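You operate a simulated robot arm through the tools that you are given. There is no shell and no other tool. Be economical: measure what you need, move in short steps, check, and stop when the job is done.

Carry out the task below with a simulated robot arm. There is one attempt and no reset: what you move stays moved.

Task
Open the green-edged bench drawer, fetch the white book and set it inside, then shut the drawer. Put the folded liner on the flat carton with a green bar. Fetch the white-lid jar and set it on the grey bench open shelf. The order is free. Set down upright: white-lid jar.

It is judged by the outcome, as a careful person would: the job done as asked, and still so three seconds after it is handed in. It fails if anything else is knocked over, pushed out of place, dropped, spilled or broken. A push-on lid holds only when it is set on centred and level and pressed home; a screw cap is set on level and turned clockwise until tight.

Robot
A 6-joint arm with a fingered hand on a trunk, on a base that drives. Base frame: it is fixed to the floor where the robot stands at the start and does not move with it; the origin is under the middle of the robot, x ahead of it, y to its left, z up; the surface under the hand at the start is at about z = 800. Readings come in mm, rad, newtons and seconds.
With the tool pointing down near the work surface it reaches from about 100 to 520 mm from the robot's upright axis, wherever it stands. Its first joint turns from -2.897 to 2.897 rad. Places, roughly: flat carton with a green bar [-2000, -1500, 750]; folded liner [-2250, -1250, 750]; green-edged bench drawer [500, 100, 600]; green-edged bench drawer inside [600, 100, 500]; grey bench open shelf [-2500, -1300, 300]; white book (15x8x3 cm) [-2400, -1800, 800]; white-lid jar [750, 1500, 750]. Payload 3.2 kg.
The tool frame sits at the grasp point between the pads (the TCP): z along the fingers, y along the line on which they close. The tips reach 22 mm beyond it. Largest opening 112 mm; the body of the gripper starts 60 mm behind the TCP. The gripper is a hand of 3 fingers: y runs from the thumb to the fingers, the wrist lies at [0, 0, -218] in the tool frame, and closing takes about 1.5 s.
Orientation is told as [roll, pitch, yaw] about the base's x, y, z axes, in that order, counted from this pose: with the fingers straight down and closing along the base's y, the tool's x points along the base's -x, its y along +y and its z along -z.

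Tools
- The arm moves only by the tool jog_arm. Its argument "targets" is a list of rows, each an object of numbers (a shift or turn left out is 0, a gripper value left out holds the last): "tx", "ty", "tz": the shift along the tool's x, y, z in units of 40 mm (1.0 is 40 mm); "wx", "wy", "wz": the turn, a rotation vector about the tool's x, y, z in units of 8 degrees (1.0 is 8 degrees); "jaw": the gripper command, from -1 (fully open) to 1 (shut), values between in proportion. In form: [{"tx": .., "ty": .., "tz": .., "wx": .., "wy": .., "wz": .., "jaw": ..}, ...]. A call has 1 to 12 rows; each row shifts and turns the commanded pose from where the row before left it, along the tool's axes as they then stand. A call with a number of a shift or a turn outside -1 to 1 is refused whole. A row lasts 0.2 s, in which the tool goes at most 50 mm and 0.15 rad; a call with a longer step from one row to the next is refused whole, and so is a gripper value outside its range. A pose out of reach is approached as far as the arm can. The call stops where the force on the tool passes 40 N (or 10 N more than at its start, if that is more) or the arm is blocked; 0.2 s more then pass. Each finger travels about 108 mm/s and halts on what it meets, pressing with about 33 N; the grip force reading is that of the motor and also rises with nothing between the fingers. The clock runs only during rows and for 0.2 s after the last one: add rows that do not move to give the fingers time. It gives the time, the measured TCP pose, the force on the tool (base axes), the opening and the grip force at its end, in the units of the frame above (readings bear some noise), with the torque about the TCP (base axes, N m) and any sound that the robot's microphone picked up.
- Cameras (640 x 400 px; columns grow to the right, rows downward): "scene" is now at [12.4, 145.7, 1198.4]; the picture's right is [-0.29, -0.96, 0.00], its down [-0.75, 0.23, -0.62] and it looks along [0.60, -0.18, -0.78] (base axes); focal length 258 px, centre (320, 200). "wrist" rides on the gripper at [66, 3, -80] in the tool frame; the picture's right is [-0.05, 1.00, 0.00], its down [-0.77, -0.04, -0.64] and it looks along [-0.64, -0.03, 0.77] (tool axes); focal length 275 px, centre (320, 200). There is no depth. A picture from a camera that has moved, and an enlarged one, comes with that camera's place and axes in the base frame and with its lens.
- get_image(camera): a new picture of that camera. No time passes.
- raise_lower(by): slides the trunk up (or, below 0, down) by that many mm; the arm and the scene camera ride with it, the base frame stays. It gives what a move gives, with no picture.
- base_move(legs): drives the robot by 1 to 6 legs, each [ahead, turn to the left] in mm and rad, along the robot's own axes; the way and the turn of a leg run together, so that a leg with both is an arc; at most 1500 mm and 3.142 rad a leg. The arm and the cameras ride along, it lands a little off, and it stops where it bumps. It gives what a move gives.
- preshape(shape): the hand has 3 fingers and takes this shape, open, in about a second: jaw (thumb against the fingers, like two jaws); tri (thumb and two fingers); tip (a fingertip pinch); poke (one finger out to press); point (the index stretched); flat (the hand flat); cup (the hand cupped); fist (a fist). The gripper value then closes the fingers along that shape, each until it touches; the sizes above hold for jaw. It gives what a move gives, with no picture.
- pan_tilt(pan, tilt): turns the head with the scene camera to pan (to the left, within 2.705 rad either way) and tilt (down, from -0.506 to 1.204), counted from straight ahead of the robot. It gives what a move gives.
- zoom(camera, box): a new picture of the part [left, top, right, bottom] of that camera's present view, enlarged. No time passes.
- hand_in(): hands the job in; it is judged then, once.

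Go step by step. Nothing tells you exact positions but the pictures and the camera data: compare them with the known pose of the tool, close in by small moves and look again before you grip or let go. The budget is 165 turns and 120 pictures, counting those below and the enlarged ones. Unless the task says otherwise, let go and move clear before handing in, and close with one line.

The tools are called after "Emit:" by a JSON object that holds its "method" and its "body". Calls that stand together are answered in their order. jog_arm: Moves the arm, as the interface text tells. Its arguments: {"type":"object","properties":{"targets":{"type":"array","items":{"type":"object","properties":{"tx":{"type":"number"},"ty":{"type":"number"},"tz":{"type":"number"},"wx":{"type":"number"},"wy":{"type":"number"},"wz":{"type":"number"},"jaw":{"type":"number"}}}}},"required":["targets"]} The other tools are called the same way: raise_lower (by) slides the trunk up or down; preshape (shape) gives the hand a shape; base_move (legs) drives the base; pan_tilt (pan, tilt) turns the head that bears the scene camera; get_image (camera) takes a picture; zoom (camera, box) takes an enlarged picture of a part of a camera's view; hand_in () hands the job in.

At the start:

```text
clock: 0.0
tool_pos: [422.9, -118.6, 931.0]
tcp_rot: [0.0, -0.001, -0.002]
contact_force: [-0.1, 0.5, -0.3]
ft_torque: [0.02, 0.01, 0.01]
opening: 111.9
grip_force: 0.0
shape: jaw
trunk travel left (down, up): [-239.0, 351.0]
robot x, y, heading: [-1.5, -1.1, -0.007]
head pan, tilt: [-0.295, 0.897]
```

scene: 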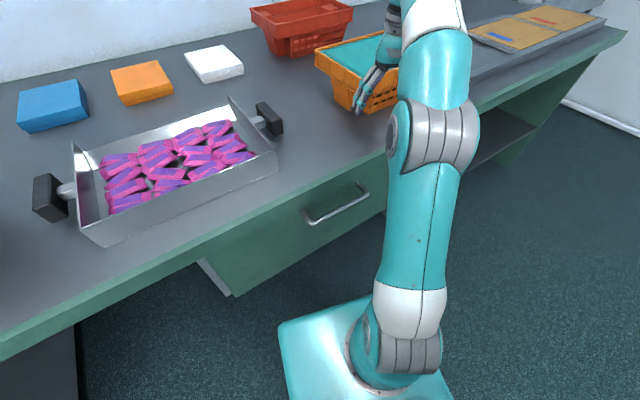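
wrist: 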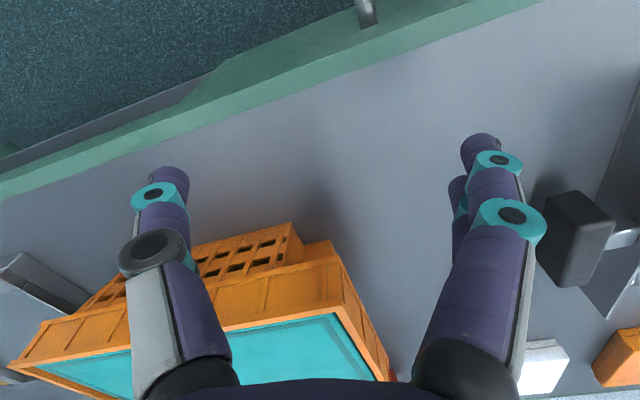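

I see the bench running at an angle ahead, with the drawer handle just below its edge. I'll look closely at the handle first.

Emit:
{"method": "zoom", "body": {"camera": "scene", "box": [180, 140, 420, 310]}}

Emit:
{"method": "pan_tilt", "body": {"pan": 0.3, "tilt": 0.9}}

Emit:
{"method": "get_image", "body": {"camera": "scene"}}

```text
2.35 times, centred on (300, 225) of scene
camera zoom: at [12.4, 145.7, 1198.4], right [-0.29, -0.96, 0.0], down [-0.75, 0.23, -0.62], along [0.6, -0.18, -0.78], focal length 606 px, centre (367, 141)
```

zoom: 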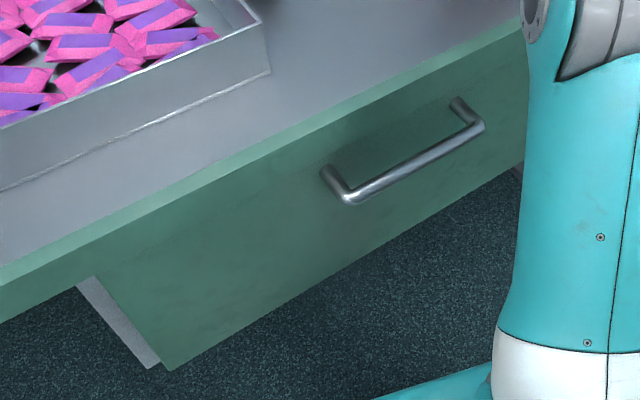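

```text
clock: 1.0
tool_pos: [422.1, -118.4, 930.3]
tcp_rot: [0.0, -0.001, -0.002]
contact_force: [-0.8, -0.5, 0.3]
ft_torque: [-0.02, -0.02, 0.02]
opening: 111.8
grip_force: 0.1
shape: jaw
trunk travel left (down, up): [-239.0, 351.0]
robot x, y, heading: [0.6, 0.2, -0.0]
head pan, tilt: [0.3, 0.901]
```

```text
116 pictures are left
camera scene: at [12.1, 190.0, 1198.1], right [0.29, -0.96, 0.0], down [-0.75, -0.23, -0.62], along [0.59, 0.18, -0.78], focal length 258 px, centre (320, 200)
```

scene: 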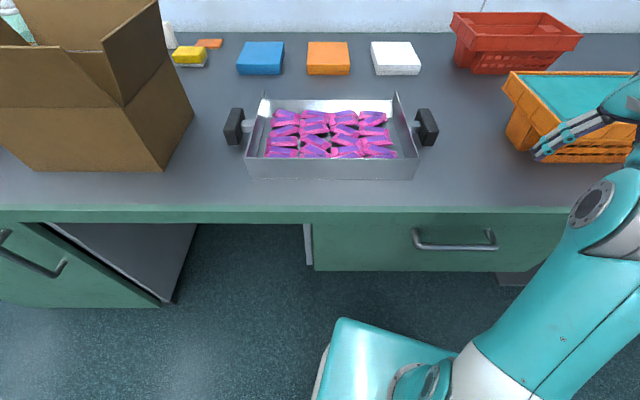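

The handle bar sits near [347, -10, 703], and the bench front is turned about 0.297 rad. I'll back off and square the robot up in front of the drawer.

Emit:
{"method": "base_move", "body": {"legs": [[-100, 0], [0, 0.7], [-200, 0], [0, -0.403], [100, 0]]}}

Emit:
{"method": "pan_tilt", "body": {"pan": 0.0, "tilt": 0.7}}

Emit:
{"method": "get_image", "body": {"camera": "scene"}}

```text
clock: 7.2
tool_pos: [281.4, -88.1, 929.6]
tcp_rot: [0.0, -0.002, 0.3]
contact_force: [-0.6, 0.7, 0.4]
ft_torque: [-0.02, 0.02, 0.07]
opening: 111.7
grip_force: 0.0
shape: jaw
trunk travel left (down, up): [-239.0, 351.0]
robot x, y, heading: [-158.4, -99.1, 0.304]
head pan, tilt: [0.3, 0.901]
```

```text
clock: 8.0
tool_pos: [281.9, -88.3, 929.5]
tcp_rot: [-0.001, -0.002, 0.299]
contact_force: [0.4, 0.4, 0.8]
ft_torque: [0.01, 0.02, -0.01]
opening: 111.9
grip_force: 0.0
shape: jaw
trunk travel left (down, up): [-239.0, 351.0]
robot x, y, heading: [-158.1, -102.3, 0.3]
head pan, tilt: [0.0, 0.7]
```

```text
115 pictures are left
camera scene: at [-182.7, 67.2, 1214.2], right [0.3, -0.95, 0.0], down [-0.62, -0.19, -0.76], along [0.73, 0.23, -0.64], focal length 258 px, centre (320, 200)
```

scene: 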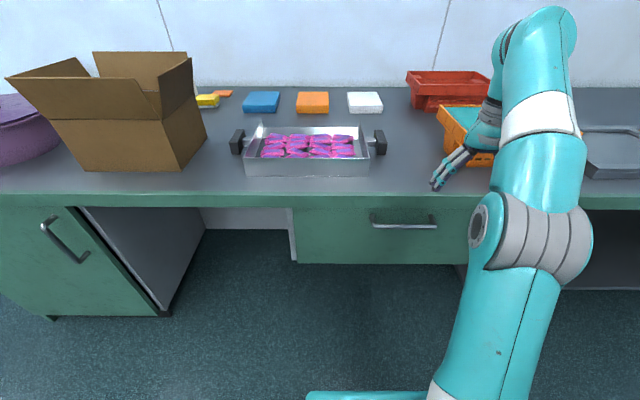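

Emit:
{"method": "zoom", "body": {"camera": "scene", "box": [280, 170, 480, 295]}}

```text
3.20 times, centred on (380, 232) of scene
camera zoom: at [-182.7, 67.2, 1214.2], right [0.3, -0.95, 0.0], down [-0.62, -0.19, -0.76], along [0.73, 0.23, -0.64], focal length 825 px, centre (128, 96)
```

zoom: 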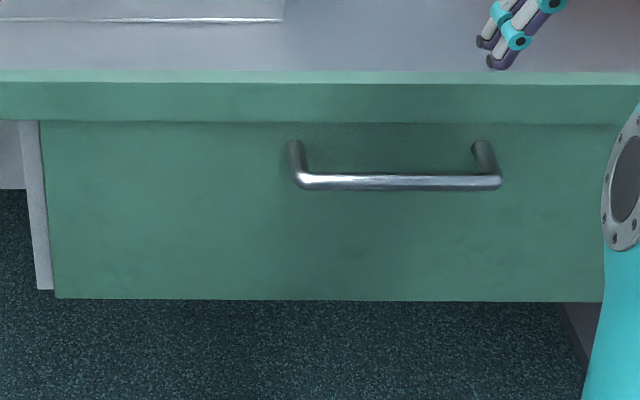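

The bar is at about [326, -4, 736] by two views, sticking out 40 mm. I'll turn the hand to point horizontally into the bench, in free air.

Emit:
{"method": "jog_arm", "body": {"targets": [{"wy": -1, "tx": 0.5}, {"wy": -1}, {"wy": -1}, {"wy": -1}, {"wy": -1}, {"wy": -1}, {"wy": -1}, {"wy": -1}, {"wy": -1}, {"wy": -1}, {"wy": -1}, {"wy": -0.25, "jaw": -0.1}]}}

```text
clock: 10.8
tool_pos: [245.2, 0.4, 1022.0]
tcp_rot: [0.159, -1.476, 0.128]
contact_force: [0.2, 0.3, 0.6]
ft_torque: [0.03, 0.02, 0.01]
opening: 61.8
grip_force: 0.1
shape: jaw
out of reach, approached as far as the arm can: row 8, 9, 10, 11, 12
trunk travel left (down, up): [-239.0, 351.0]
robot x, y, heading: [-155.6, -100.8, 0.3]
head pan, tilt: [0.0, 0.7]
stopped in row 12: the arm was blocked; the commanded pose is now the measured one
```

Emit:
{"method": "raise_lower", "body": {"by": -230}}

Emit:
{"method": "base_move", "body": {"legs": [[-60, 0]]}}

Emit:
{"method": "get_image", "body": {"camera": "scene"}}

Emit:
{"method": "get_image", "body": {"camera": "wrist"}}

```text
clock: 13.2
tool_pos: [249.2, 1.5, 789.1]
tcp_rot: [0.144, -1.473, 0.145]
contact_force: [-0.4, 0.3, 1.2]
ft_torque: [0.02, -0.02, -0.01]
opening: 62.2
grip_force: 0.0
shape: jaw
trunk travel left (down, up): [-9.0, 581.0]
robot x, y, heading: [-159.7, -101.2, 0.299]
head pan, tilt: [0.0, 0.7]
```

```text
clock: 14.2
tool_pos: [192.5, -17.7, 790.1]
tcp_rot: [0.144, -1.471, 0.142]
contact_force: [1.1, -0.9, 0.4]
ft_torque: [0.0, 0.01, 0.01]
opening: 62.0
grip_force: 0.1
shape: jaw
trunk travel left (down, up): [-9.0, 581.0]
robot x, y, heading: [-215.8, -117.4, 0.298]
head pan, tilt: [0.0, 0.7]
```

```text
113 pictures are left
camera scene: at [-234.8, 51.0, 983.6], right [0.3, -0.96, 0.0], down [-0.62, -0.19, -0.76], along [0.73, 0.23, -0.65], focal length 258 px, centre (320, 200)
```

scene: 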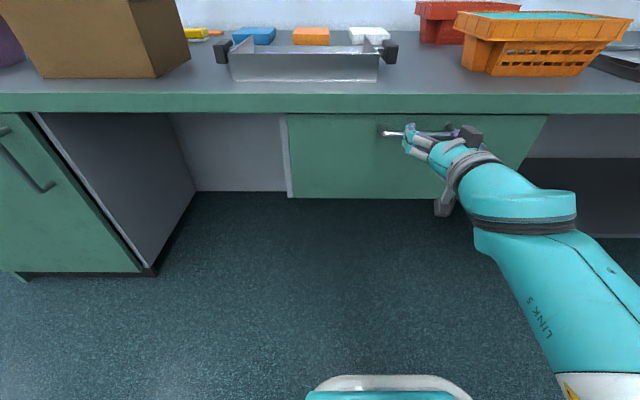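

```text
112 pictures are left
camera wrist: at [107.1, -37.5, 731.2], right [-0.28, 0.96, 0.06], down [-0.52, -0.2, 0.83], along [0.81, 0.2, 0.56], focal length 275 px, centre (320, 200)
```

wrist: 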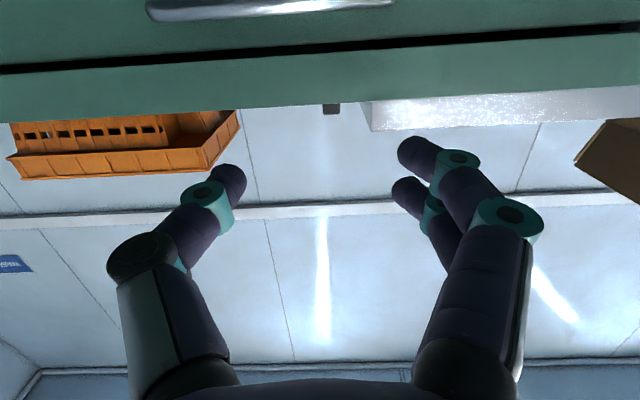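

The hand is now nearly horizontal in front of the drawer. Next I roll it so that the fingers close vertically on the bar.

Emit:
{"method": "jog_arm", "body": {"targets": [{"wz": 1}, {"wz": 1}, {"wz": 1}, {"wz": 1}, {"wz": 1}, {"wz": 1}, {"wz": 1}, {"wz": 1}, {"wz": 1}, {"wz": 1}, {"wz": 1}, {"wz": 0.25}]}}

```text
clock: 16.8
tool_pos: [191.3, -17.8, 790.1]
tcp_rot: [1.474, 0.016, -1.284]
contact_force: [0.0, -0.5, 0.0]
ft_torque: [0.02, 0.02, -0.03]
opening: 62.1
grip_force: 0.1
shape: jaw
trunk travel left (down, up): [-9.0, 581.0]
robot x, y, heading: [-214.0, -119.5, 0.297]
head pan, tilt: [0.0, 0.7]
```

Emit:
{"method": "jog_arm", "body": {"targets": [{"tx": -0.225, "ty": -0.42, "tz": 0.4}, {"tx": -0.225, "ty": -0.42, "tz": 0.4}, {"tx": -0.225, "ty": -0.42, "tz": 0.4}, {}]}}

Emit:
{"method": "get_image", "body": {"camera": "wrist"}}

Emit:
{"method": "zoom", "body": {"camera": "scene", "box": [280, 80, 520, 230]}}

```text
clock: 17.8
tool_pos: [235.2, -31.7, 737.8]
tcp_rot: [1.48, 0.014, -1.284]
contact_force: [0.2, 0.4, -0.1]
ft_torque: [0.03, 0.01, 0.0]
opening: 62.0
grip_force: 0.0
shape: jaw
trunk travel left (down, up): [-9.0, 581.0]
robot x, y, heading: [-216.9, -118.9, 0.297]
head pan, tilt: [0.0, 0.7]
```

```text
111 pictures are left
camera wrist: at [139.5, 10.6, 748.4], right [0.1, -0.03, 0.99], down [-0.39, -0.92, 0.01], along [0.91, -0.39, -0.11], focal length 275 px, centre (320, 200)
```

wrist: 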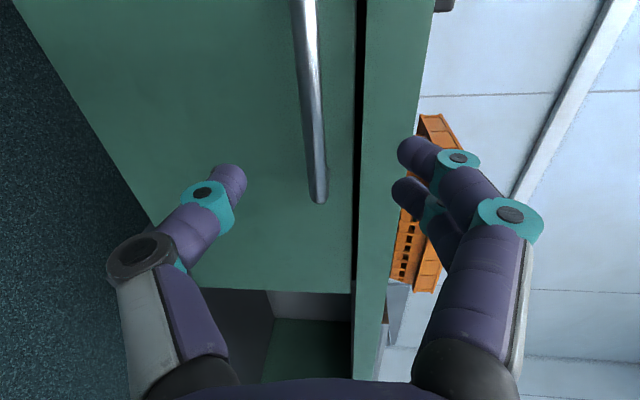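

```text
2.67 times, centred on (400, 155) of scene
camera zoom: at [-240.3, 49.2, 984.2], right [0.3, -0.96, 0.0], down [-0.62, -0.19, -0.77], along [0.73, 0.23, -0.64], focal length 687 px, centre (107, 320)
```

zoom: 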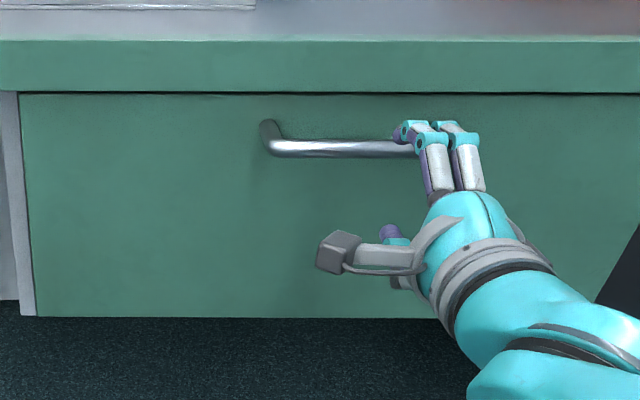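

The bar is at about n=318 along the bench normal, z 723, and I'm centred on it. I'll move in and close.

Emit:
{"method": "jog_arm", "body": {"targets": [{"tz": 0.8, "ty": -0.12}, {"tz": 0.8}, {"tz": 0.75}, {}]}}

Emit:
{"method": "get_image", "body": {"camera": "wrist"}}

Emit:
{"method": "zoom", "body": {"camera": "scene", "box": [280, 80, 520, 230]}}

```text
clock: 18.8
tool_pos: [325.7, -5.1, 723.9]
tcp_rot: [1.478, 0.015, -1.282]
contact_force: [0.2, -0.6, -0.5]
ft_torque: [0.02, 0.02, 0.02]
opening: 62.0
grip_force: 0.0
shape: jaw
trunk travel left (down, up): [-9.0, 581.0]
robot x, y, heading: [-215.9, -114.6, 0.302]
head pan, tilt: [0.0, 0.7]
```

```text
109 pictures are left
camera wrist: at [230.1, 36.2, 735.7], right [0.11, -0.03, 0.99], down [-0.39, -0.92, 0.01], along [0.91, -0.39, -0.11], focal length 275 px, centre (320, 200)
```

wrist: 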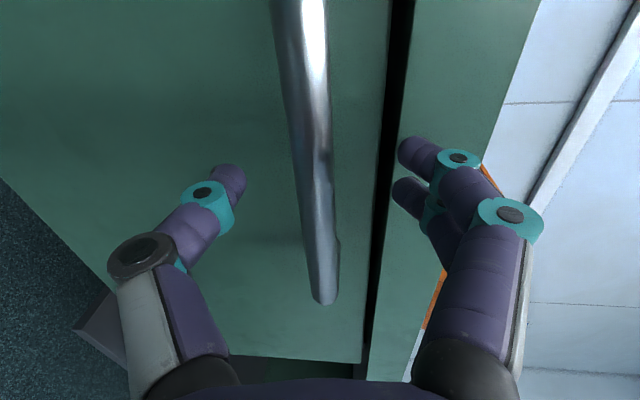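

```text
2.67 times, centred on (400, 155) of scene
camera zoom: at [-240.3, 49.2, 984.2], right [0.3, -0.96, 0.0], down [-0.62, -0.19, -0.77], along [0.73, 0.23, -0.64], focal length 687 px, centre (107, 320)
```

zoom: 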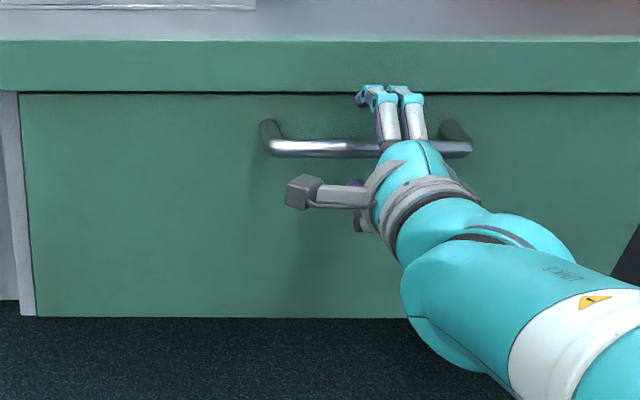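

Emit:
{"method": "jog_arm", "body": {"targets": [{"jaw": 1}, {}, {}, {}, {}, {}, {}]}}

Emit:
{"method": "get_image", "body": {"camera": "wrist"}}

```text
clock: 20.4
tool_pos: [325.9, -6.1, 725.2]
tcp_rot: [1.479, 0.015, -1.281]
contact_force: [4.8, 1.2, -1.0]
ft_torque: [0.02, -0.04, 0.01]
opening: 8.2
grip_force: 33.0
shape: jaw
trunk travel left (down, up): [-9.0, 581.0]
robot x, y, heading: [-215.7, -115.2, 0.296]
head pan, tilt: [0.0, 0.7]
```

```text
107 pictures are left
camera wrist: at [230.1, 36.2, 735.5], right [0.11, -0.03, 0.99], down [-0.39, -0.92, 0.01], along [0.91, -0.39, -0.11], focal length 275 px, centre (320, 200)
```

wrist: 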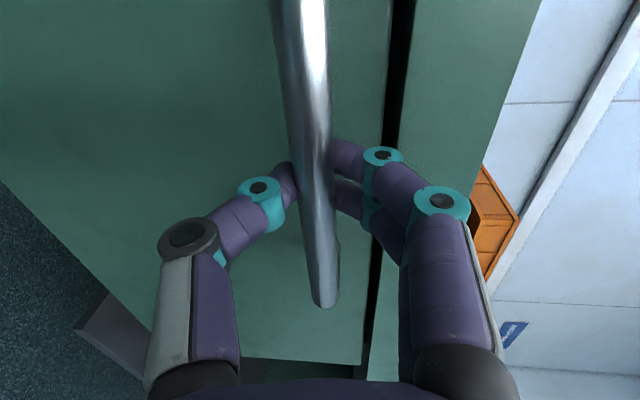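

The bar is gripped. I'll drive straight back to pull the drawer open.

Emit:
{"method": "base_move", "body": {"legs": [[-150, 0]]}}

Emit:
{"method": "get_image", "body": {"camera": "scene"}}

```text
clock: 21.7
tool_pos: [183.3, -50.3, 723.9]
tcp_rot: [1.478, 0.012, -1.287]
contact_force: [-7.3, 23.0, -2.1]
ft_torque: [0.08, 0.05, 0.3]
opening: 8.5
grip_force: 32.6
shape: jaw
trunk travel left (down, up): [-9.0, 581.0]
robot x, y, heading: [-355.5, -164.6, 0.301]
head pan, tilt: [0.0, 0.7]
```

```text
106 pictures are left
camera scene: at [-383.4, 7.1, 983.8], right [0.29, -0.96, 0.0], down [-0.62, -0.19, -0.76], along [0.73, 0.22, -0.64], focal length 258 px, centre (320, 200)
```

scene: 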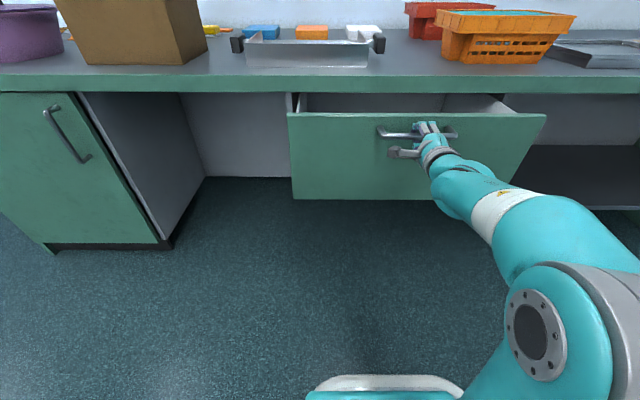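

Emit:
{"method": "jog_arm", "body": {"targets": [{"tx": 0.12}, {}]}}

Emit:
{"method": "base_move", "body": {"legs": [[-120, 0]]}}

Emit:
{"method": "get_image", "body": {"camera": "scene"}}

```text
clock: 22.3
tool_pos: [181.3, -47.9, 724.8]
tcp_rot: [1.48, 0.014, -1.287]
contact_force: [4.1, -9.1, 0.7]
ft_torque: [-0.07, 0.0, -0.1]
opening: 8.4
grip_force: 33.4
shape: jaw
trunk travel left (down, up): [-9.0, 581.0]
robot x, y, heading: [-361.7, -161.0, 0.295]
head pan, tilt: [0.0, 0.7]
```

```text
clock: 23.6
tool_pos: [67.6, -83.2, 724.7]
tcp_rot: [1.478, 0.015, -1.286]
contact_force: [3.2, -9.7, -0.6]
ft_torque: [-0.04, -0.04, -0.15]
opening: 8.6
grip_force: 33.6
shape: jaw
trunk travel left (down, up): [-9.0, 581.0]
robot x, y, heading: [-470.9, -197.7, 0.299]
head pan, tilt: [0.0, 0.7]
```

```text
105 pictures are left
camera scene: at [-496.7, -30.6, 984.4], right [0.29, -0.96, 0.0], down [-0.62, -0.19, -0.76], along [0.73, 0.23, -0.64], focal length 258 px, centre (320, 200)
```

scene: 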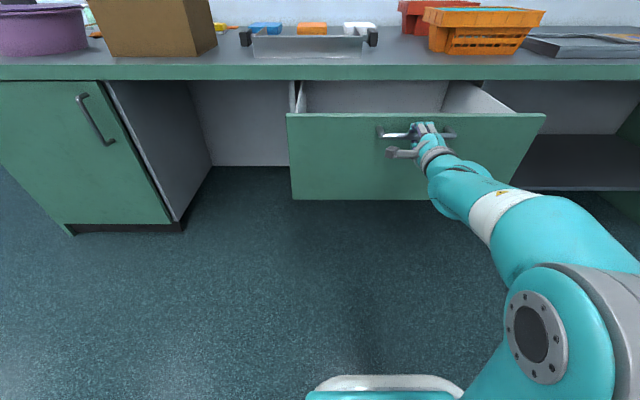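

The drawer is open about 265 mm. I release the handle and back away, then look left for the jar.

Emit:
{"method": "jog_arm", "body": {"targets": [{"jaw": -0.1}, {}, {}, {}]}}

Emit:
{"method": "base_move", "body": {"legs": [[-250, 0]]}}

Emit:
{"method": "raise_lower", "body": {"by": 230}}

Emit:
{"method": "pan_tilt", "body": {"pan": 0.5, "tilt": 0.35}}

Emit:
{"method": "get_image", "body": {"camera": "scene"}}

```text
clock: 24.6
tool_pos: [67.4, -82.2, 724.3]
tcp_rot: [1.479, 0.015, -1.287]
contact_force: [-0.3, -0.2, 0.8]
ft_torque: [0.0, 0.02, -0.01]
opening: 61.2
grip_force: 0.1
shape: jaw
trunk travel left (down, up): [-9.0, 581.0]
robot x, y, heading: [-471.4, -194.8, 0.295]
head pan, tilt: [0.0, 0.7]
```

```text
clock: 26.4
tool_pos: [-174.6, -157.2, 724.6]
tcp_rot: [1.479, 0.015, -1.291]
contact_force: [-0.1, 0.0, 0.7]
ft_torque: [0.01, -0.01, 0.02]
opening: 61.0
grip_force: 0.1
shape: jaw
trunk travel left (down, up): [-9.0, 581.0]
robot x, y, heading: [-712.9, -271.6, 0.295]
head pan, tilt: [0.0, 0.7]
```

```text
clock: 28.8
tool_pos: [-174.7, -157.4, 953.6]
tcp_rot: [1.478, 0.014, -1.289]
contact_force: [0.9, 0.4, 0.5]
ft_torque: [-0.01, 0.02, 0.04]
opening: 61.2
grip_force: 0.1
shape: jaw
trunk travel left (down, up): [-239.0, 351.0]
robot x, y, heading: [-714.6, -273.0, 0.297]
head pan, tilt: [0.0, 0.7]
```

```text
clock: 29.7
tool_pos: [-175.5, -157.9, 954.4]
tcp_rot: [1.478, 0.016, -1.29]
contact_force: [-0.5, -0.6, 0.3]
ft_torque: [0.01, 0.0, -0.02]
opening: 61.0
grip_force: 0.1
shape: jaw
trunk travel left (down, up): [-239.0, 351.0]
robot x, y, heading: [-719.4, -270.6, 0.296]
head pan, tilt: [0.499, 0.351]
```

```text
104 pictures are left
camera scene: at [-755.3, -62.3, 1245.5], right [0.71, -0.7, 0.0], down [-0.24, -0.25, -0.94], along [0.66, 0.67, -0.34], focal length 258 px, centre (320, 200)
```

scene: 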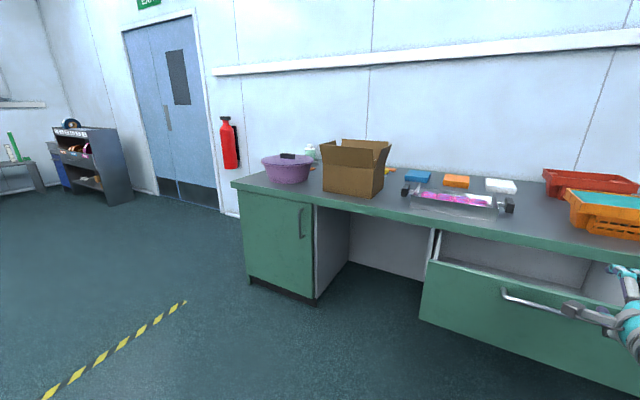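

Emit:
{"method": "zoom", "body": {"camera": "scene", "box": [220, 120, 420, 245]}}

```text
3.20 times, centred on (320, 182) of scene
camera zoom: at [-755.3, -62.3, 1245.5], right [0.71, -0.7, 0.0], down [-0.24, -0.25, -0.94], along [0.66, 0.67, -0.34], focal length 825 px, centre (320, 256)
```

zoom: 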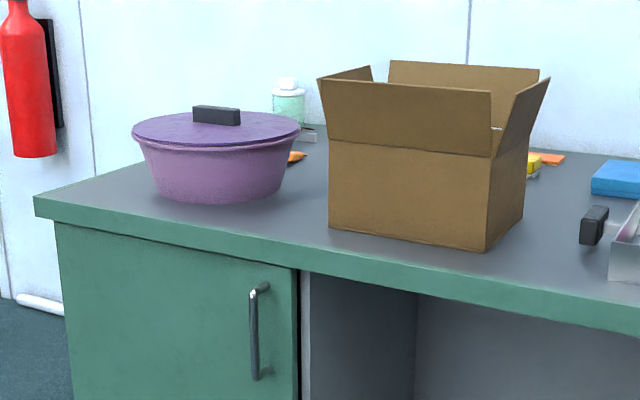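

The jar stands at the back of the bench near its left end (about [720, 1560]), which I can reach from the bench's left end. Before choosing a grip I'll look at the grey bench shelf behind me.

Emit:
{"method": "pan_tilt", "body": {"pan": -2.7, "tilt": 0.25}}

Emit:
{"method": "get_image", "body": {"camera": "scene"}}

Emit:
{"method": "zoom", "body": {"camera": "scene", "box": [200, 100, 520, 300]}}

```text
clock: 32.5
tool_pos: [-175.2, -157.8, 954.2]
tcp_rot: [1.479, 0.014, -1.29]
contact_force: [-0.7, -0.2, 0.8]
ft_torque: [-0.01, 0.02, 0.01]
opening: 61.0
grip_force: 0.1
shape: jaw
trunk travel left (down, up): [-239.0, 351.0]
robot x, y, heading: [-714.9, -274.0, 0.294]
head pan, tilt: [-2.7, 0.25]
```

```text
102 pictures are left
camera scene: at [-889.7, -191.5, 1255.0], right [-0.67, 0.74, 0.0], down [0.18, 0.17, -0.97], along [-0.72, -0.65, -0.25], focal length 258 px, centre (320, 200)
```

scene: 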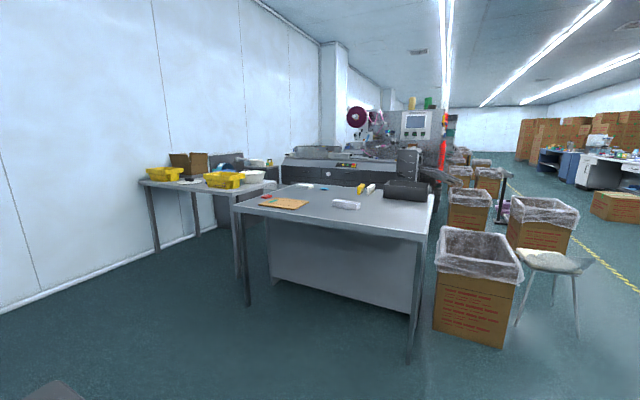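

```text
2.00 times, centred on (360, 200) of scene
camera zoom: at [-889.7, -191.5, 1255.0], right [-0.67, 0.74, 0.0], down [0.18, 0.17, -0.97], along [-0.72, -0.65, -0.25], focal length 515 px, centre (240, 200)
```

zoom: 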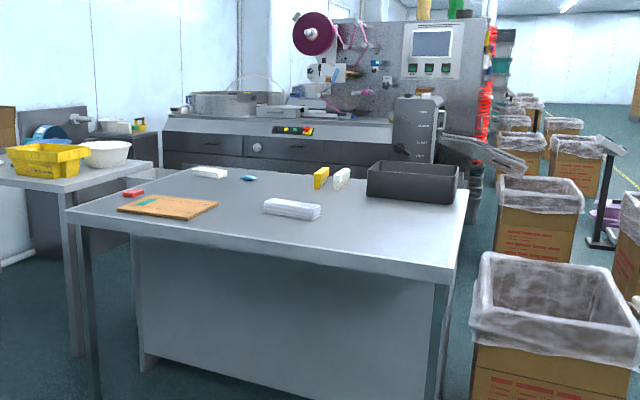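

The grey-topped bench holds the carton, liner and book; its shelf opening isn't on this side. I'll do the liner and book first and look at the shelf there. First I point the hand down again.

Emit:
{"method": "jog_arm", "body": {"targets": [{"wz": -1}, {"wz": -1}, {"wz": -1}, {"wz": -1}, {"wz": -1}, {"wz": -1}, {"wz": -1}, {"wz": -1}, {"wz": -1}, {"wz": -1}, {"wz": -1}, {"wz": -0.25}]}}

Emit:
{"method": "jog_arm", "body": {"targets": [{"wy": 1}, {"wy": 1}, {"wy": 1}, {"wy": 1}, {"wy": 1}, {"wy": 1}, {"wy": 1}, {"wy": 1}, {"wy": 1}, {"wy": 1}, {"wy": 0.57}]}}

```text
clock: 35.1
tool_pos: [-166.3, -188.4, 1052.5]
tcp_rot: [0.132, -1.471, 0.146]
contact_force: [-0.2, 0.2, 0.0]
ft_torque: [0.01, 0.03, -0.03]
opening: 60.9
grip_force: 0.1
shape: jaw
out of reach, approached as far as the arm can: row 2, 3, 4, 5, 6, 7, 8, 9, 10, 11, 12
trunk travel left (down, up): [-239.0, 351.0]
robot x, y, heading: [-715.0, -270.9, 0.294]
head pan, tilt: [-2.7, 0.25]
```

```text
clock: 37.5
tool_pos: [-228.8, -155.7, 973.4]
tcp_rot: [0.016, -0.35, 0.275]
contact_force: [0.4, 0.7, -0.1]
ft_torque: [0.03, -0.02, -0.01]
opening: 61.0
grip_force: 0.0
shape: jaw
out of reach, approached as far as the arm can: row 5, 6, 7, 8, 9, 10, 11
trunk travel left (down, up): [-239.0, 351.0]
robot x, y, heading: [-716.9, -270.8, 0.292]
head pan, tilt: [-2.7, 0.25]
```

Emit:
{"method": "jog_arm", "body": {"targets": [{"tx": 0.8}, {"tx": 0.8}, {"wy": 1, "tx": 0.5}, {"wy": 1, "tx": 0.5}, {"wy": 0.5}, {}]}}

```text
clock: 38.9
tool_pos: [-323.1, -182.6, 941.5]
tcp_rot: [0.018, -0.004, 0.282]
contact_force: [-0.2, 0.7, 0.5]
ft_torque: [0.02, 0.01, 0.0]
opening: 61.2
grip_force: 0.0
shape: jaw
trunk travel left (down, up): [-239.0, 351.0]
robot x, y, heading: [-715.6, -270.0, 0.293]
head pan, tilt: [-2.7, 0.25]
```

Emit:
{"method": "base_move", "body": {"legs": [[0, -2.53], [1250, 0], [0, -0.656]]}}

Emit:
{"method": "pan_tilt", "body": {"pan": 0, "tilt": 0.6}}

Emit:
{"method": "get_image", "body": {"camera": "scene"}}

```text
clock: 53.0
tool_pos: [-1918.2, -1298.2, 941.5]
tcp_rot: [0.015, -0.004, -2.93]
contact_force: [0.3, 0.1, 0.1]
ft_torque: [0.01, 0.04, -0.03]
opening: 61.0
grip_force: 0.0
shape: jaw
trunk travel left (down, up): [-239.0, 351.0]
robot x, y, heading: [-1522.7, -1234.1, -2.91]
head pan, tilt: [-2.7, 0.25]
```

```text
clock: 55.4
tool_pos: [-1919.5, -1297.8, 941.3]
tcp_rot: [0.016, -0.004, -2.928]
contact_force: [0.7, 0.1, 0.3]
ft_torque: [-0.02, 0.01, -0.01]
opening: 60.9
grip_force: 0.1
shape: jaw
trunk travel left (down, up): [-239.0, 351.0]
robot x, y, heading: [-1519.3, -1237.4, -2.917]
head pan, tilt: [0.0, 0.6]
```

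```text
100 pictures are left
camera scene: at [-1512.9, -1401.3, 1222.8], right [-0.23, 0.97, 0.0], down [0.55, 0.13, -0.83], along [-0.8, -0.19, -0.56], focal length 258 px, centre (320, 200)
```

scene: 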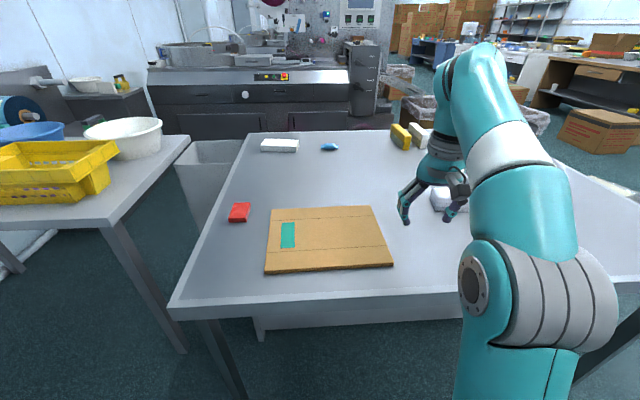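

The carton is at about [-2028, -1503], the liner near [-2233, -1187], and the white book near [-2523, -1813], far back at the left. I'll check my base footprint and the surroundings to find a place to stand for the book.

Emit:
{"method": "pan_tilt", "body": {"pan": 0, "tilt": 1.2}}

Emit:
{"method": "get_image", "body": {"camera": "scene"}}

Emit:
{"method": "pan_tilt", "body": {"pan": -0.5, "tilt": 0.5}}

Emit:
{"method": "get_image", "body": {"camera": "scene"}}

```text
clock: 56.4
tool_pos: [-1918.2, -1297.5, 942.0]
tcp_rot: [0.016, -0.005, -2.929]
contact_force: [-0.1, 0.1, -0.1]
ft_torque: [-0.02, 0.02, 0.02]
opening: 61.1
grip_force: 0.0
shape: jaw
trunk travel left (down, up): [-239.0, 351.0]
robot x, y, heading: [-1524.0, -1234.1, -2.915]
head pan, tilt: [0.0, 1.201]
```

```text
99 pictures are left
camera scene: at [-1481.3, -1394.0, 1178.3], right [-0.23, 0.97, 0.0], down [0.91, 0.21, -0.36], along [-0.35, -0.08, -0.93], focal length 258 px, centre (320, 200)
```

scene: 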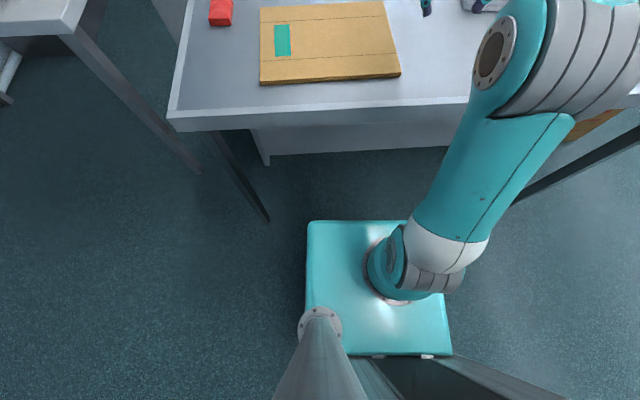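

```text
clock: 57.5
tool_pos: [-1919.2, -1297.6, 941.3]
tcp_rot: [0.017, -0.002, -2.929]
contact_force: [0.4, -0.1, 0.7]
ft_torque: [-0.02, 0.01, 0.02]
opening: 61.1
grip_force: 0.1
shape: jaw
trunk travel left (down, up): [-239.0, 351.0]
robot x, y, heading: [-1522.8, -1234.9, -2.912]
head pan, tilt: [-0.499, 0.499]
```

```text
98 pictures are left
camera scene: at [-1514.5, -1357.1, 1231.9], right [0.27, 0.96, 0.0], down [0.46, -0.13, -0.88], along [-0.85, 0.23, -0.48], focal length 258 px, centre (320, 200)
```

scene: 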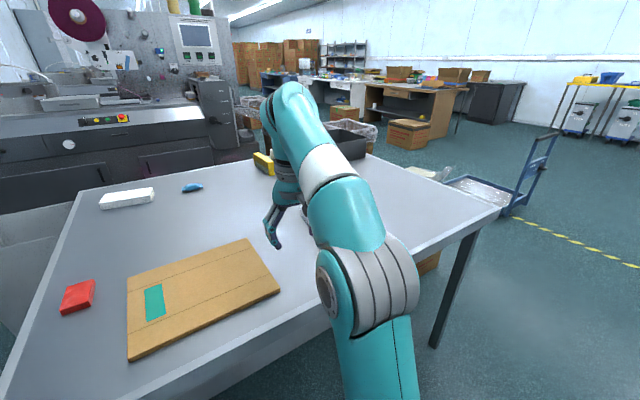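

My base is about ±200 mm with a low deck that fits under the table top. I'll move up to a spot from which both liner and carton are in reach.

Emit:
{"method": "base_move", "body": {"legs": [[0, -0.4], [235, 0], [0, 0.46]]}}

Emit:
{"method": "pan_tilt", "body": {"pan": -0.1, "tilt": 0.8}}

Emit:
{"method": "get_image", "body": {"camera": "scene"}}

Emit:
{"method": "get_image", "body": {"camera": "wrist"}}

```text
clock: 60.5
tool_pos: [-2138.0, -1095.6, 941.8]
tcp_rot: [0.016, -0.005, 2.949]
contact_force: [-0.2, 0.2, -0.1]
ft_torque: [-0.03, 0.01, -0.05]
opening: 61.2
grip_force: 0.0
shape: jaw
trunk travel left (down, up): [-239.0, 351.0]
robot x, y, heading: [-1754.5, -1194.9, 2.958]
head pan, tilt: [-0.499, 0.499]
stopped in leg 2: the robot was blocked; the commanded pose is now the measured one
```

```text
clock: 61.4
tool_pos: [-2137.0, -1093.6, 942.9]
tcp_rot: [0.015, -0.005, 2.947]
contact_force: [-0.1, 0.2, 0.3]
ft_torque: [0.01, 0.02, -0.01]
opening: 61.2
grip_force: 0.1
shape: jaw
trunk travel left (down, up): [-239.0, 351.0]
robot x, y, heading: [-1748.2, -1192.2, 2.967]
head pan, tilt: [-0.099, 0.799]
```

```text
97 pictures are left
camera scene: at [-1796.4, -1343.1, 1206.1], right [0.28, 0.96, 0.0], down [0.69, -0.2, -0.7], along [-0.67, 0.19, -0.71], focal length 258 px, centre (320, 200)
```

scene: 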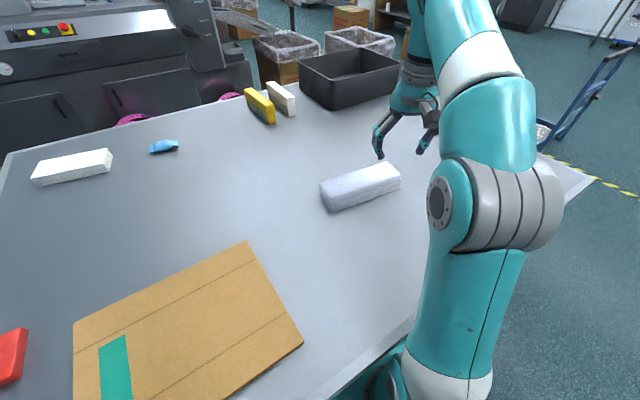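

```text
96 pictures are left
camera wrist: at [-2072.9, -1107.9, 1021.7], right [-0.24, -0.97, 0.02], down [-0.74, 0.19, 0.64], along [-0.62, 0.14, -0.77], focal length 275 px, centre (320, 200)
```

wrist: 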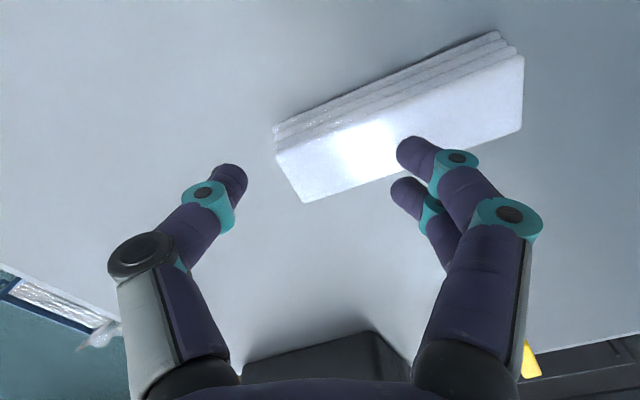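

I bumped lightly at the end but I'm well placed: the liner lies at about [-2206, -1150], its long side along [0.17, -0.99]. I'll turn the hand across it and move above it, open.

Emit:
{"method": "jog_arm", "body": {"targets": [{"wz": 1, "jaw": -1}, {"wz": 1}, {"wz": 1}, {"wz": 1}, {"wz": 1}, {"wz": 1}, {"wz": 1}, {"wz": 1}, {"wz": 0.67}, {"ty": 0.97, "tx": 0.55}, {"ty": 0.97, "tx": 0.54}, {}]}}

Emit:
{"method": "get_image", "body": {"camera": "wrist"}}

```text
clock: 64.0
tool_pos: [-2195.2, -1149.0, 935.5]
tcp_rot: [0.02, 0.015, 1.738]
contact_force: [0.1, 0.2, 0.7]
ft_torque: [0.01, -0.03, -0.02]
opening: 112.1
grip_force: 0.1
shape: jaw
out of reach, approached as far as the arm can: row 11
trunk travel left (down, up): [-239.0, 351.0]
robot x, y, heading: [-1751.9, -1194.3, 2.959]
head pan, tilt: [-0.099, 0.799]
```

```text
95 pictures are left
camera wrist: at [-2186.7, -1212.5, 1017.4], right [-0.99, -0.12, 0.02], down [-0.08, 0.78, 0.62], along [-0.09, 0.62, -0.78], focal length 275 px, centre (320, 200)
```

wrist: 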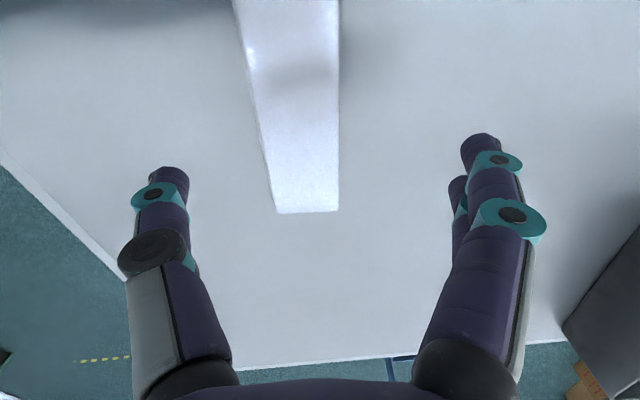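

Emit:
{"method": "jog_arm", "body": {"targets": [{"ty": -0.4, "tx": -0.25}, {"tz": 0.8}, {"tz": 0.8}, {"tz": 0.8}, {}]}}

Emit:
{"method": "get_image", "body": {"camera": "wrist"}}

```text
clock: 65.2
tool_pos: [-2188.4, -1139.7, 836.6]
tcp_rot: [0.008, 0.012, 1.736]
contact_force: [0.1, -0.5, -1.0]
ft_torque: [0.0, -0.01, 0.0]
opening: 111.7
grip_force: 0.1
shape: jaw
trunk travel left (down, up): [-239.0, 351.0]
robot x, y, heading: [-1752.1, -1197.9, 2.968]
head pan, tilt: [-0.099, 0.799]
```

```text
94 pictures are left
camera wrist: at [-2179.9, -1203.8, 916.7], right [-0.99, -0.12, 0.01], down [-0.09, 0.78, 0.63], along [-0.08, 0.62, -0.78], focal length 275 px, centre (320, 200)
```

wrist: 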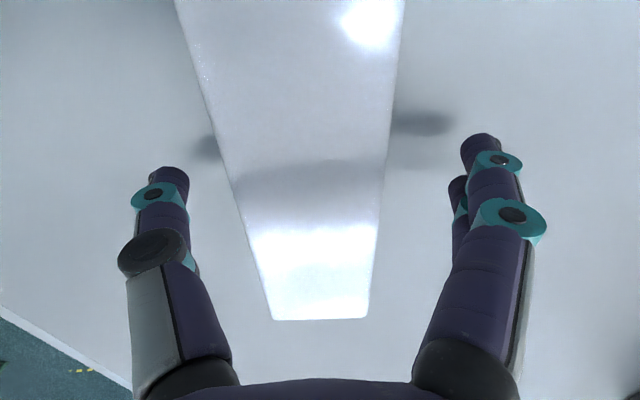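

Emit:
{"method": "jog_arm", "body": {"targets": [{"tz": 0.4, "ty": -0.15}, {}]}}

Emit:
{"method": "get_image", "body": {"camera": "wrist"}}

Emit:
{"method": "zoom", "body": {"camera": "scene", "box": [280, 80, 480, 240]}}

```text
clock: 65.8
tool_pos: [-2182.4, -1140.9, 820.7]
tcp_rot: [0.011, 0.01, 1.738]
contact_force: [-1.5, 0.2, 7.8]
ft_torque: [0.03, -0.17, -0.02]
opening: 112.0
grip_force: 0.1
shape: jaw
trunk travel left (down, up): [-239.0, 351.0]
robot x, y, heading: [-1750.3, -1192.7, 2.964]
head pan, tilt: [-0.099, 0.799]
```

```text
93 pictures are left
camera wrist: at [-2174.1, -1203.6, 900.8], right [-0.99, -0.12, 0.01], down [-0.09, 0.78, 0.63], along [-0.08, 0.62, -0.78], focal length 275 px, centre (320, 200)
```

wrist: 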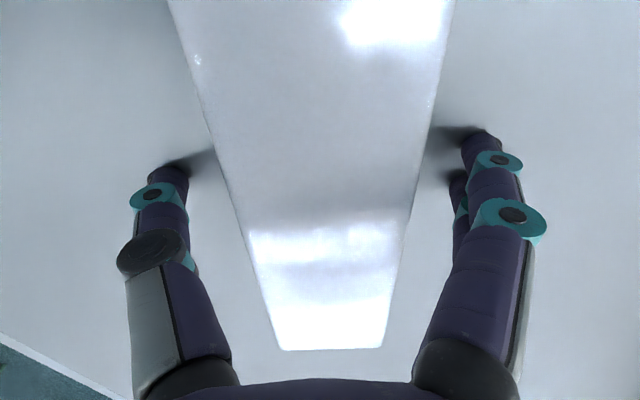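

```text
2.50 times, centred on (380, 160) of scene
camera zoom: at [-1799.5, -1343.6, 1206.1], right [0.27, 0.96, 0.0], down [0.69, -0.2, -0.7], along [-0.67, 0.19, -0.72], focal length 644 px, centre (170, 300)
```

zoom: 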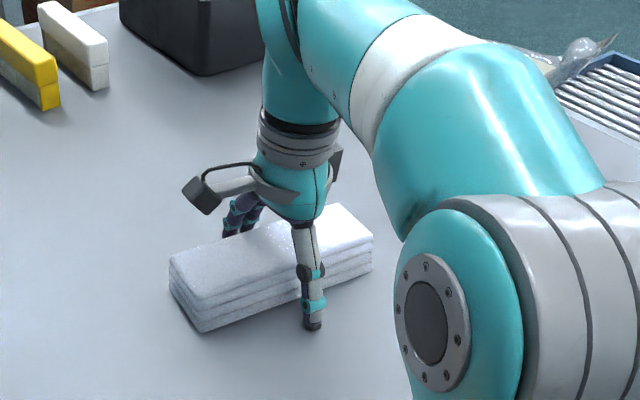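

The tips touch the table (z about 798) with the liner between them. I'll ease up 4 mm and close.

Emit:
{"method": "jog_arm", "body": {"targets": [{"tz": -0.1, "jaw": -0.5}, {"jaw": 0.6}, {}, {}, {}, {}, {}]}}

Emit:
{"method": "get_image", "body": {"camera": "wrist"}}

```text
clock: 67.4
tool_pos: [-2182.9, -1140.2, 822.9]
tcp_rot: [0.009, 0.014, 1.738]
contact_force: [0.0, -0.9, -0.6]
ft_torque: [-0.02, -0.04, 0.01]
opening: 60.8
grip_force: 33.2
shape: jaw
trunk travel left (down, up): [-239.0, 351.0]
robot x, y, heading: [-1750.9, -1193.3, 2.975]
head pan, tilt: [-0.099, 0.799]
```

```text
91 pictures are left
camera wrist: at [-2174.2, -1203.5, 904.3], right [-0.99, -0.12, 0.01], down [-0.09, 0.78, 0.63], along [-0.08, 0.62, -0.78], focal length 275 px, centre (320, 200)
```

wrist: 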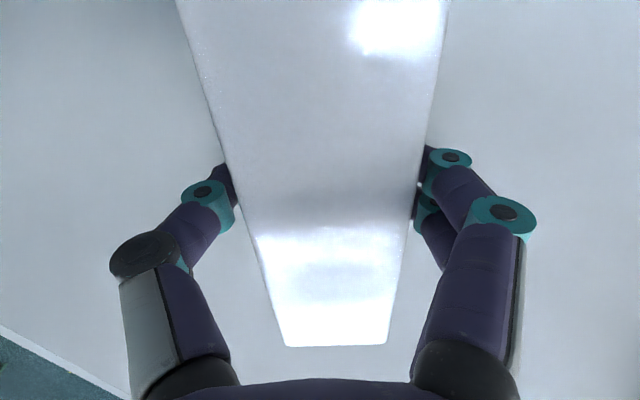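

Emit:
{"method": "jog_arm", "body": {"targets": [{"tz": -1}, {"tz": -0.8}, {"tx": 0.98, "ty": -0.375}, {"tx": 0.98, "ty": -0.375}, {"tx": 0.98, "ty": -0.375}, {"tx": 0.98, "ty": -0.375}, {"tx": 0.98, "ty": -0.375}, {"tx": 0.98, "ty": -0.375}, {"tx": 0.98, "ty": -0.375}, {"tx": 0.98, "ty": -0.375}, {"tx": 0.98, "ty": -0.375}, {"tx": 0.95, "ty": -0.375}]}}

Emit:
{"method": "pan_tilt", "body": {"pan": 0.6, "tilt": 0.9}}

Emit:
{"method": "get_image", "body": {"camera": "scene"}}

Emit:
{"method": "get_image", "body": {"camera": "wrist"}}

```text
clock: 70.0
tool_pos: [-1964.1, -1493.7, 897.7]
tcp_rot: [0.011, 0.018, 1.742]
contact_force: [-1.2, -0.3, -1.1]
ft_torque: [-0.02, -0.09, -0.02]
opening: 60.8
grip_force: 33.2
shape: jaw
trunk travel left (down, up): [-239.0, 351.0]
robot x, y, heading: [-1751.7, -1194.1, 2.959]
head pan, tilt: [-0.099, 0.799]
```

```text
clock: 71.1
tool_pos: [-1965.4, -1496.6, 897.9]
tcp_rot: [0.012, 0.014, 1.739]
contact_force: [0.0, 0.3, -0.9]
ft_torque: [0.02, 0.04, -0.02]
opening: 60.8
grip_force: 32.7
shape: jaw
trunk travel left (down, up): [-239.0, 351.0]
robot x, y, heading: [-1754.2, -1191.4, 2.962]
head pan, tilt: [0.6, 0.901]
```

```text
90 pictures are left
camera scene: at [-1786.9, -1393.5, 1197.7], right [-0.41, 0.91, 0.0], down [0.71, 0.32, -0.62], along [-0.57, -0.26, -0.78], focal length 258 px, centre (320, 200)
```

scene: 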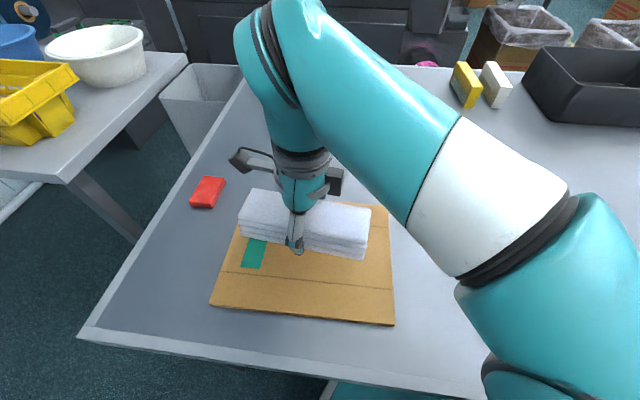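

```text
89 pictures are left
camera wrist: at [-1956.1, -1559.6, 977.7], right [-0.99, -0.12, 0.01], down [-0.09, 0.78, 0.62], along [-0.08, 0.62, -0.78], focal length 275 px, centre (320, 200)
```

wrist: 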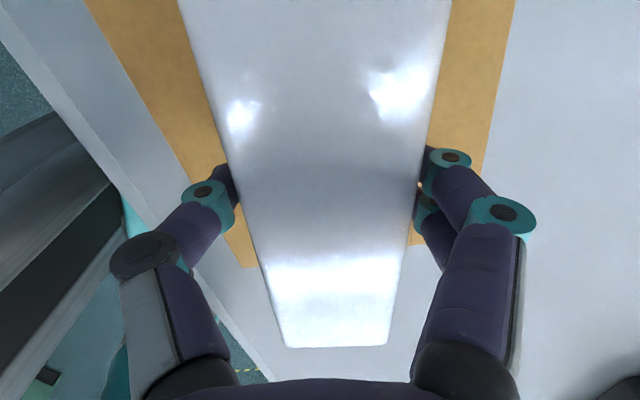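

Liner hangs centred over the carton. I'll lower it until it touches.

Emit:
{"method": "jog_arm", "body": {"targets": [{"ty": 0.2}, {"tz": 0.6}, {"tz": 0.6}, {"tz": 0.25}, {}]}}

Emit:
{"method": "zoom", "body": {"camera": "scene", "box": [180, 160, 420, 340]}}

```text
clock: 72.3
tool_pos: [-1972.7, -1500.9, 843.3]
tcp_rot: [0.014, 0.013, 1.736]
contact_force: [-0.7, -0.1, -0.6]
ft_torque: [0.01, 0.02, 0.0]
opening: 60.8
grip_force: 32.9
shape: jaw
trunk travel left (down, up): [-239.0, 351.0]
robot x, y, heading: [-1752.7, -1196.4, 2.96]
head pan, tilt: [0.6, 0.901]
```

```text
2.22 times, centred on (300, 250) of scene
camera zoom: at [-1785.2, -1395.2, 1199.4], right [-0.41, 0.91, 0.0], down [0.71, 0.32, -0.63], along [-0.57, -0.25, -0.78], focal length 573 px, centre (364, 89)
```

zoom: 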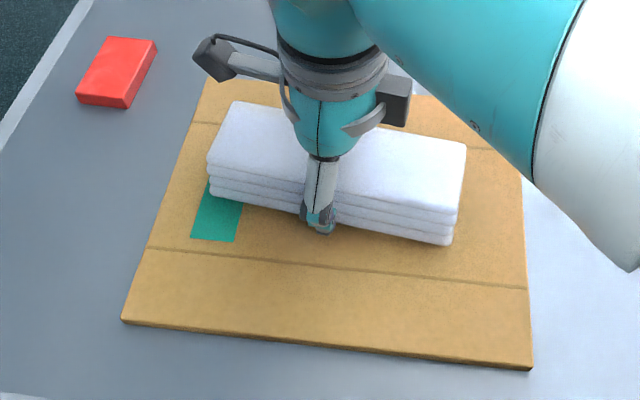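

Emit:
{"method": "jog_arm", "body": {"targets": [{"tz": 0.12}, {"tz": 0.1}, {}]}}

Emit:
{"method": "zoom", "body": {"camera": "scene", "box": [180, 160, 420, 340]}}

```text
clock: 73.1
tool_pos: [-1973.8, -1500.9, 834.5]
tcp_rot: [0.016, 0.016, 1.739]
contact_force: [0.3, -0.3, 16.3]
ft_torque: [0.1, -0.34, 0.0]
opening: 59.9
grip_force: 33.1
shape: jaw
trunk travel left (down, up): [-239.0, 351.0]
robot x, y, heading: [-1749.3, -1191.9, 2.963]
head pan, tilt: [0.6, 0.901]
```

```text
2.22 times, centred on (300, 250) of scene
camera zoom: at [-1785.2, -1395.0, 1199.0], right [-0.41, 0.91, 0.0], down [0.71, 0.32, -0.63], along [-0.57, -0.25, -0.78], focal length 573 px, centre (364, 89)
```

zoom: 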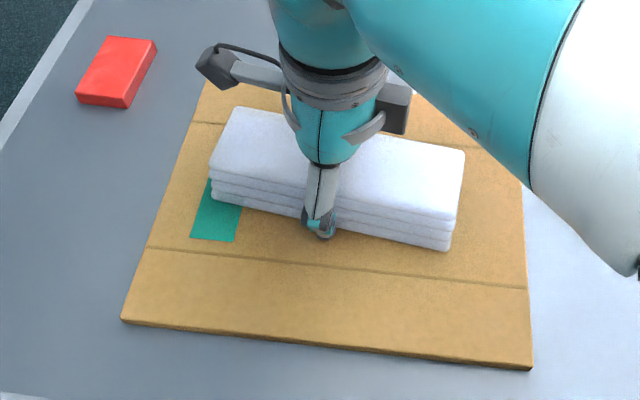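

Emit:
{"method": "jog_arm", "body": {"targets": [{"tz": -0.05, "jaw": -0.3}, {"jaw": -0.7}, {}, {"jaw": -1}, {}, {"tz": -0.5}, {"tz": -1}, {"tz": -1}, {"tz": -1}]}}

Emit:
{"method": "get_image", "body": {"camera": "scene"}}

```text
clock: 73.9
tool_pos: [-1974.5, -1499.6, 836.3]
tcp_rot: [0.017, 0.019, 1.739]
contact_force: [-0.9, -0.8, 0.3]
ft_torque: [0.05, -0.04, 0.0]
opening: 111.8
grip_force: 0.1
shape: jaw
trunk travel left (down, up): [-239.0, 351.0]
robot x, y, heading: [-1752.1, -1190.0, 2.961]
head pan, tilt: [0.6, 0.901]
stopped in row 4: the force on the tool passed its limit at 52 N (the readings are from after the stop); the commanded pose is now the measured one
```

```text
86 pictures are left
camera scene: at [-1787.0, -1393.9, 1197.2], right [-0.41, 0.91, 0.0], down [0.71, 0.32, -0.62], along [-0.57, -0.25, -0.78], focal length 258 px, centre (320, 200)
```

scene: 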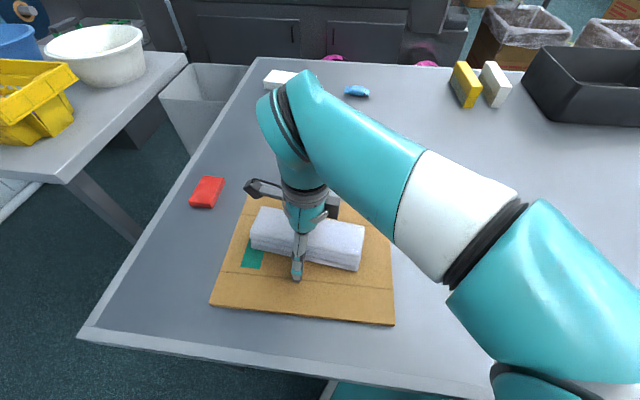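

Emit:
{"method": "jog_arm", "body": {"targets": [{"tz": -0.5}, {"tz": -1}, {"tz": -1}, {"tz": -1}, {"tz": -0.5}, {}]}}

Emit:
{"method": "pan_tilt", "body": {"pan": 0.5, "tilt": 0.6}}

Emit:
{"method": "get_image", "body": {"camera": "scene"}}

```text
clock: 75.3
tool_pos: [-1966.9, -1488.0, 966.5]
tcp_rot: [0.019, 0.019, 1.739]
contact_force: [0.2, 0.8, -0.9]
ft_torque: [-0.03, 0.0, 0.02]
opening: 111.8
grip_force: 0.1
shape: jaw
out of reach, approached as far as the arm can: row 4, 5
trunk travel left (down, up): [-239.0, 351.0]
robot x, y, heading: [-1755.8, -1192.0, 2.956]
head pan, tilt: [0.6, 0.901]
```

```text
clock: 76.1
tool_pos: [-1966.4, -1487.3, 965.4]
tcp_rot: [0.02, 0.018, 1.738]
contact_force: [1.4, 0.1, -0.1]
ft_torque: [-0.02, 0.01, 0.0]
opening: 111.9
grip_force: 0.0
shape: jaw
trunk travel left (down, up): [-239.0, 351.0]
robot x, y, heading: [-1750.3, -1191.2, 2.957]
head pan, tilt: [0.499, 0.6]
```

```text
85 pictures are left
camera scene: at [-1800.9, -1390.8, 1223.3], right [-0.31, 0.95, 0.0], down [0.53, 0.18, -0.83], along [-0.79, -0.26, -0.56], focal length 258 px, centre (320, 200)
```

scene: 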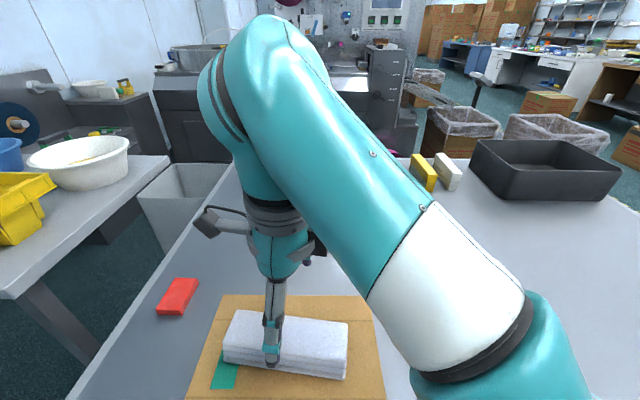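

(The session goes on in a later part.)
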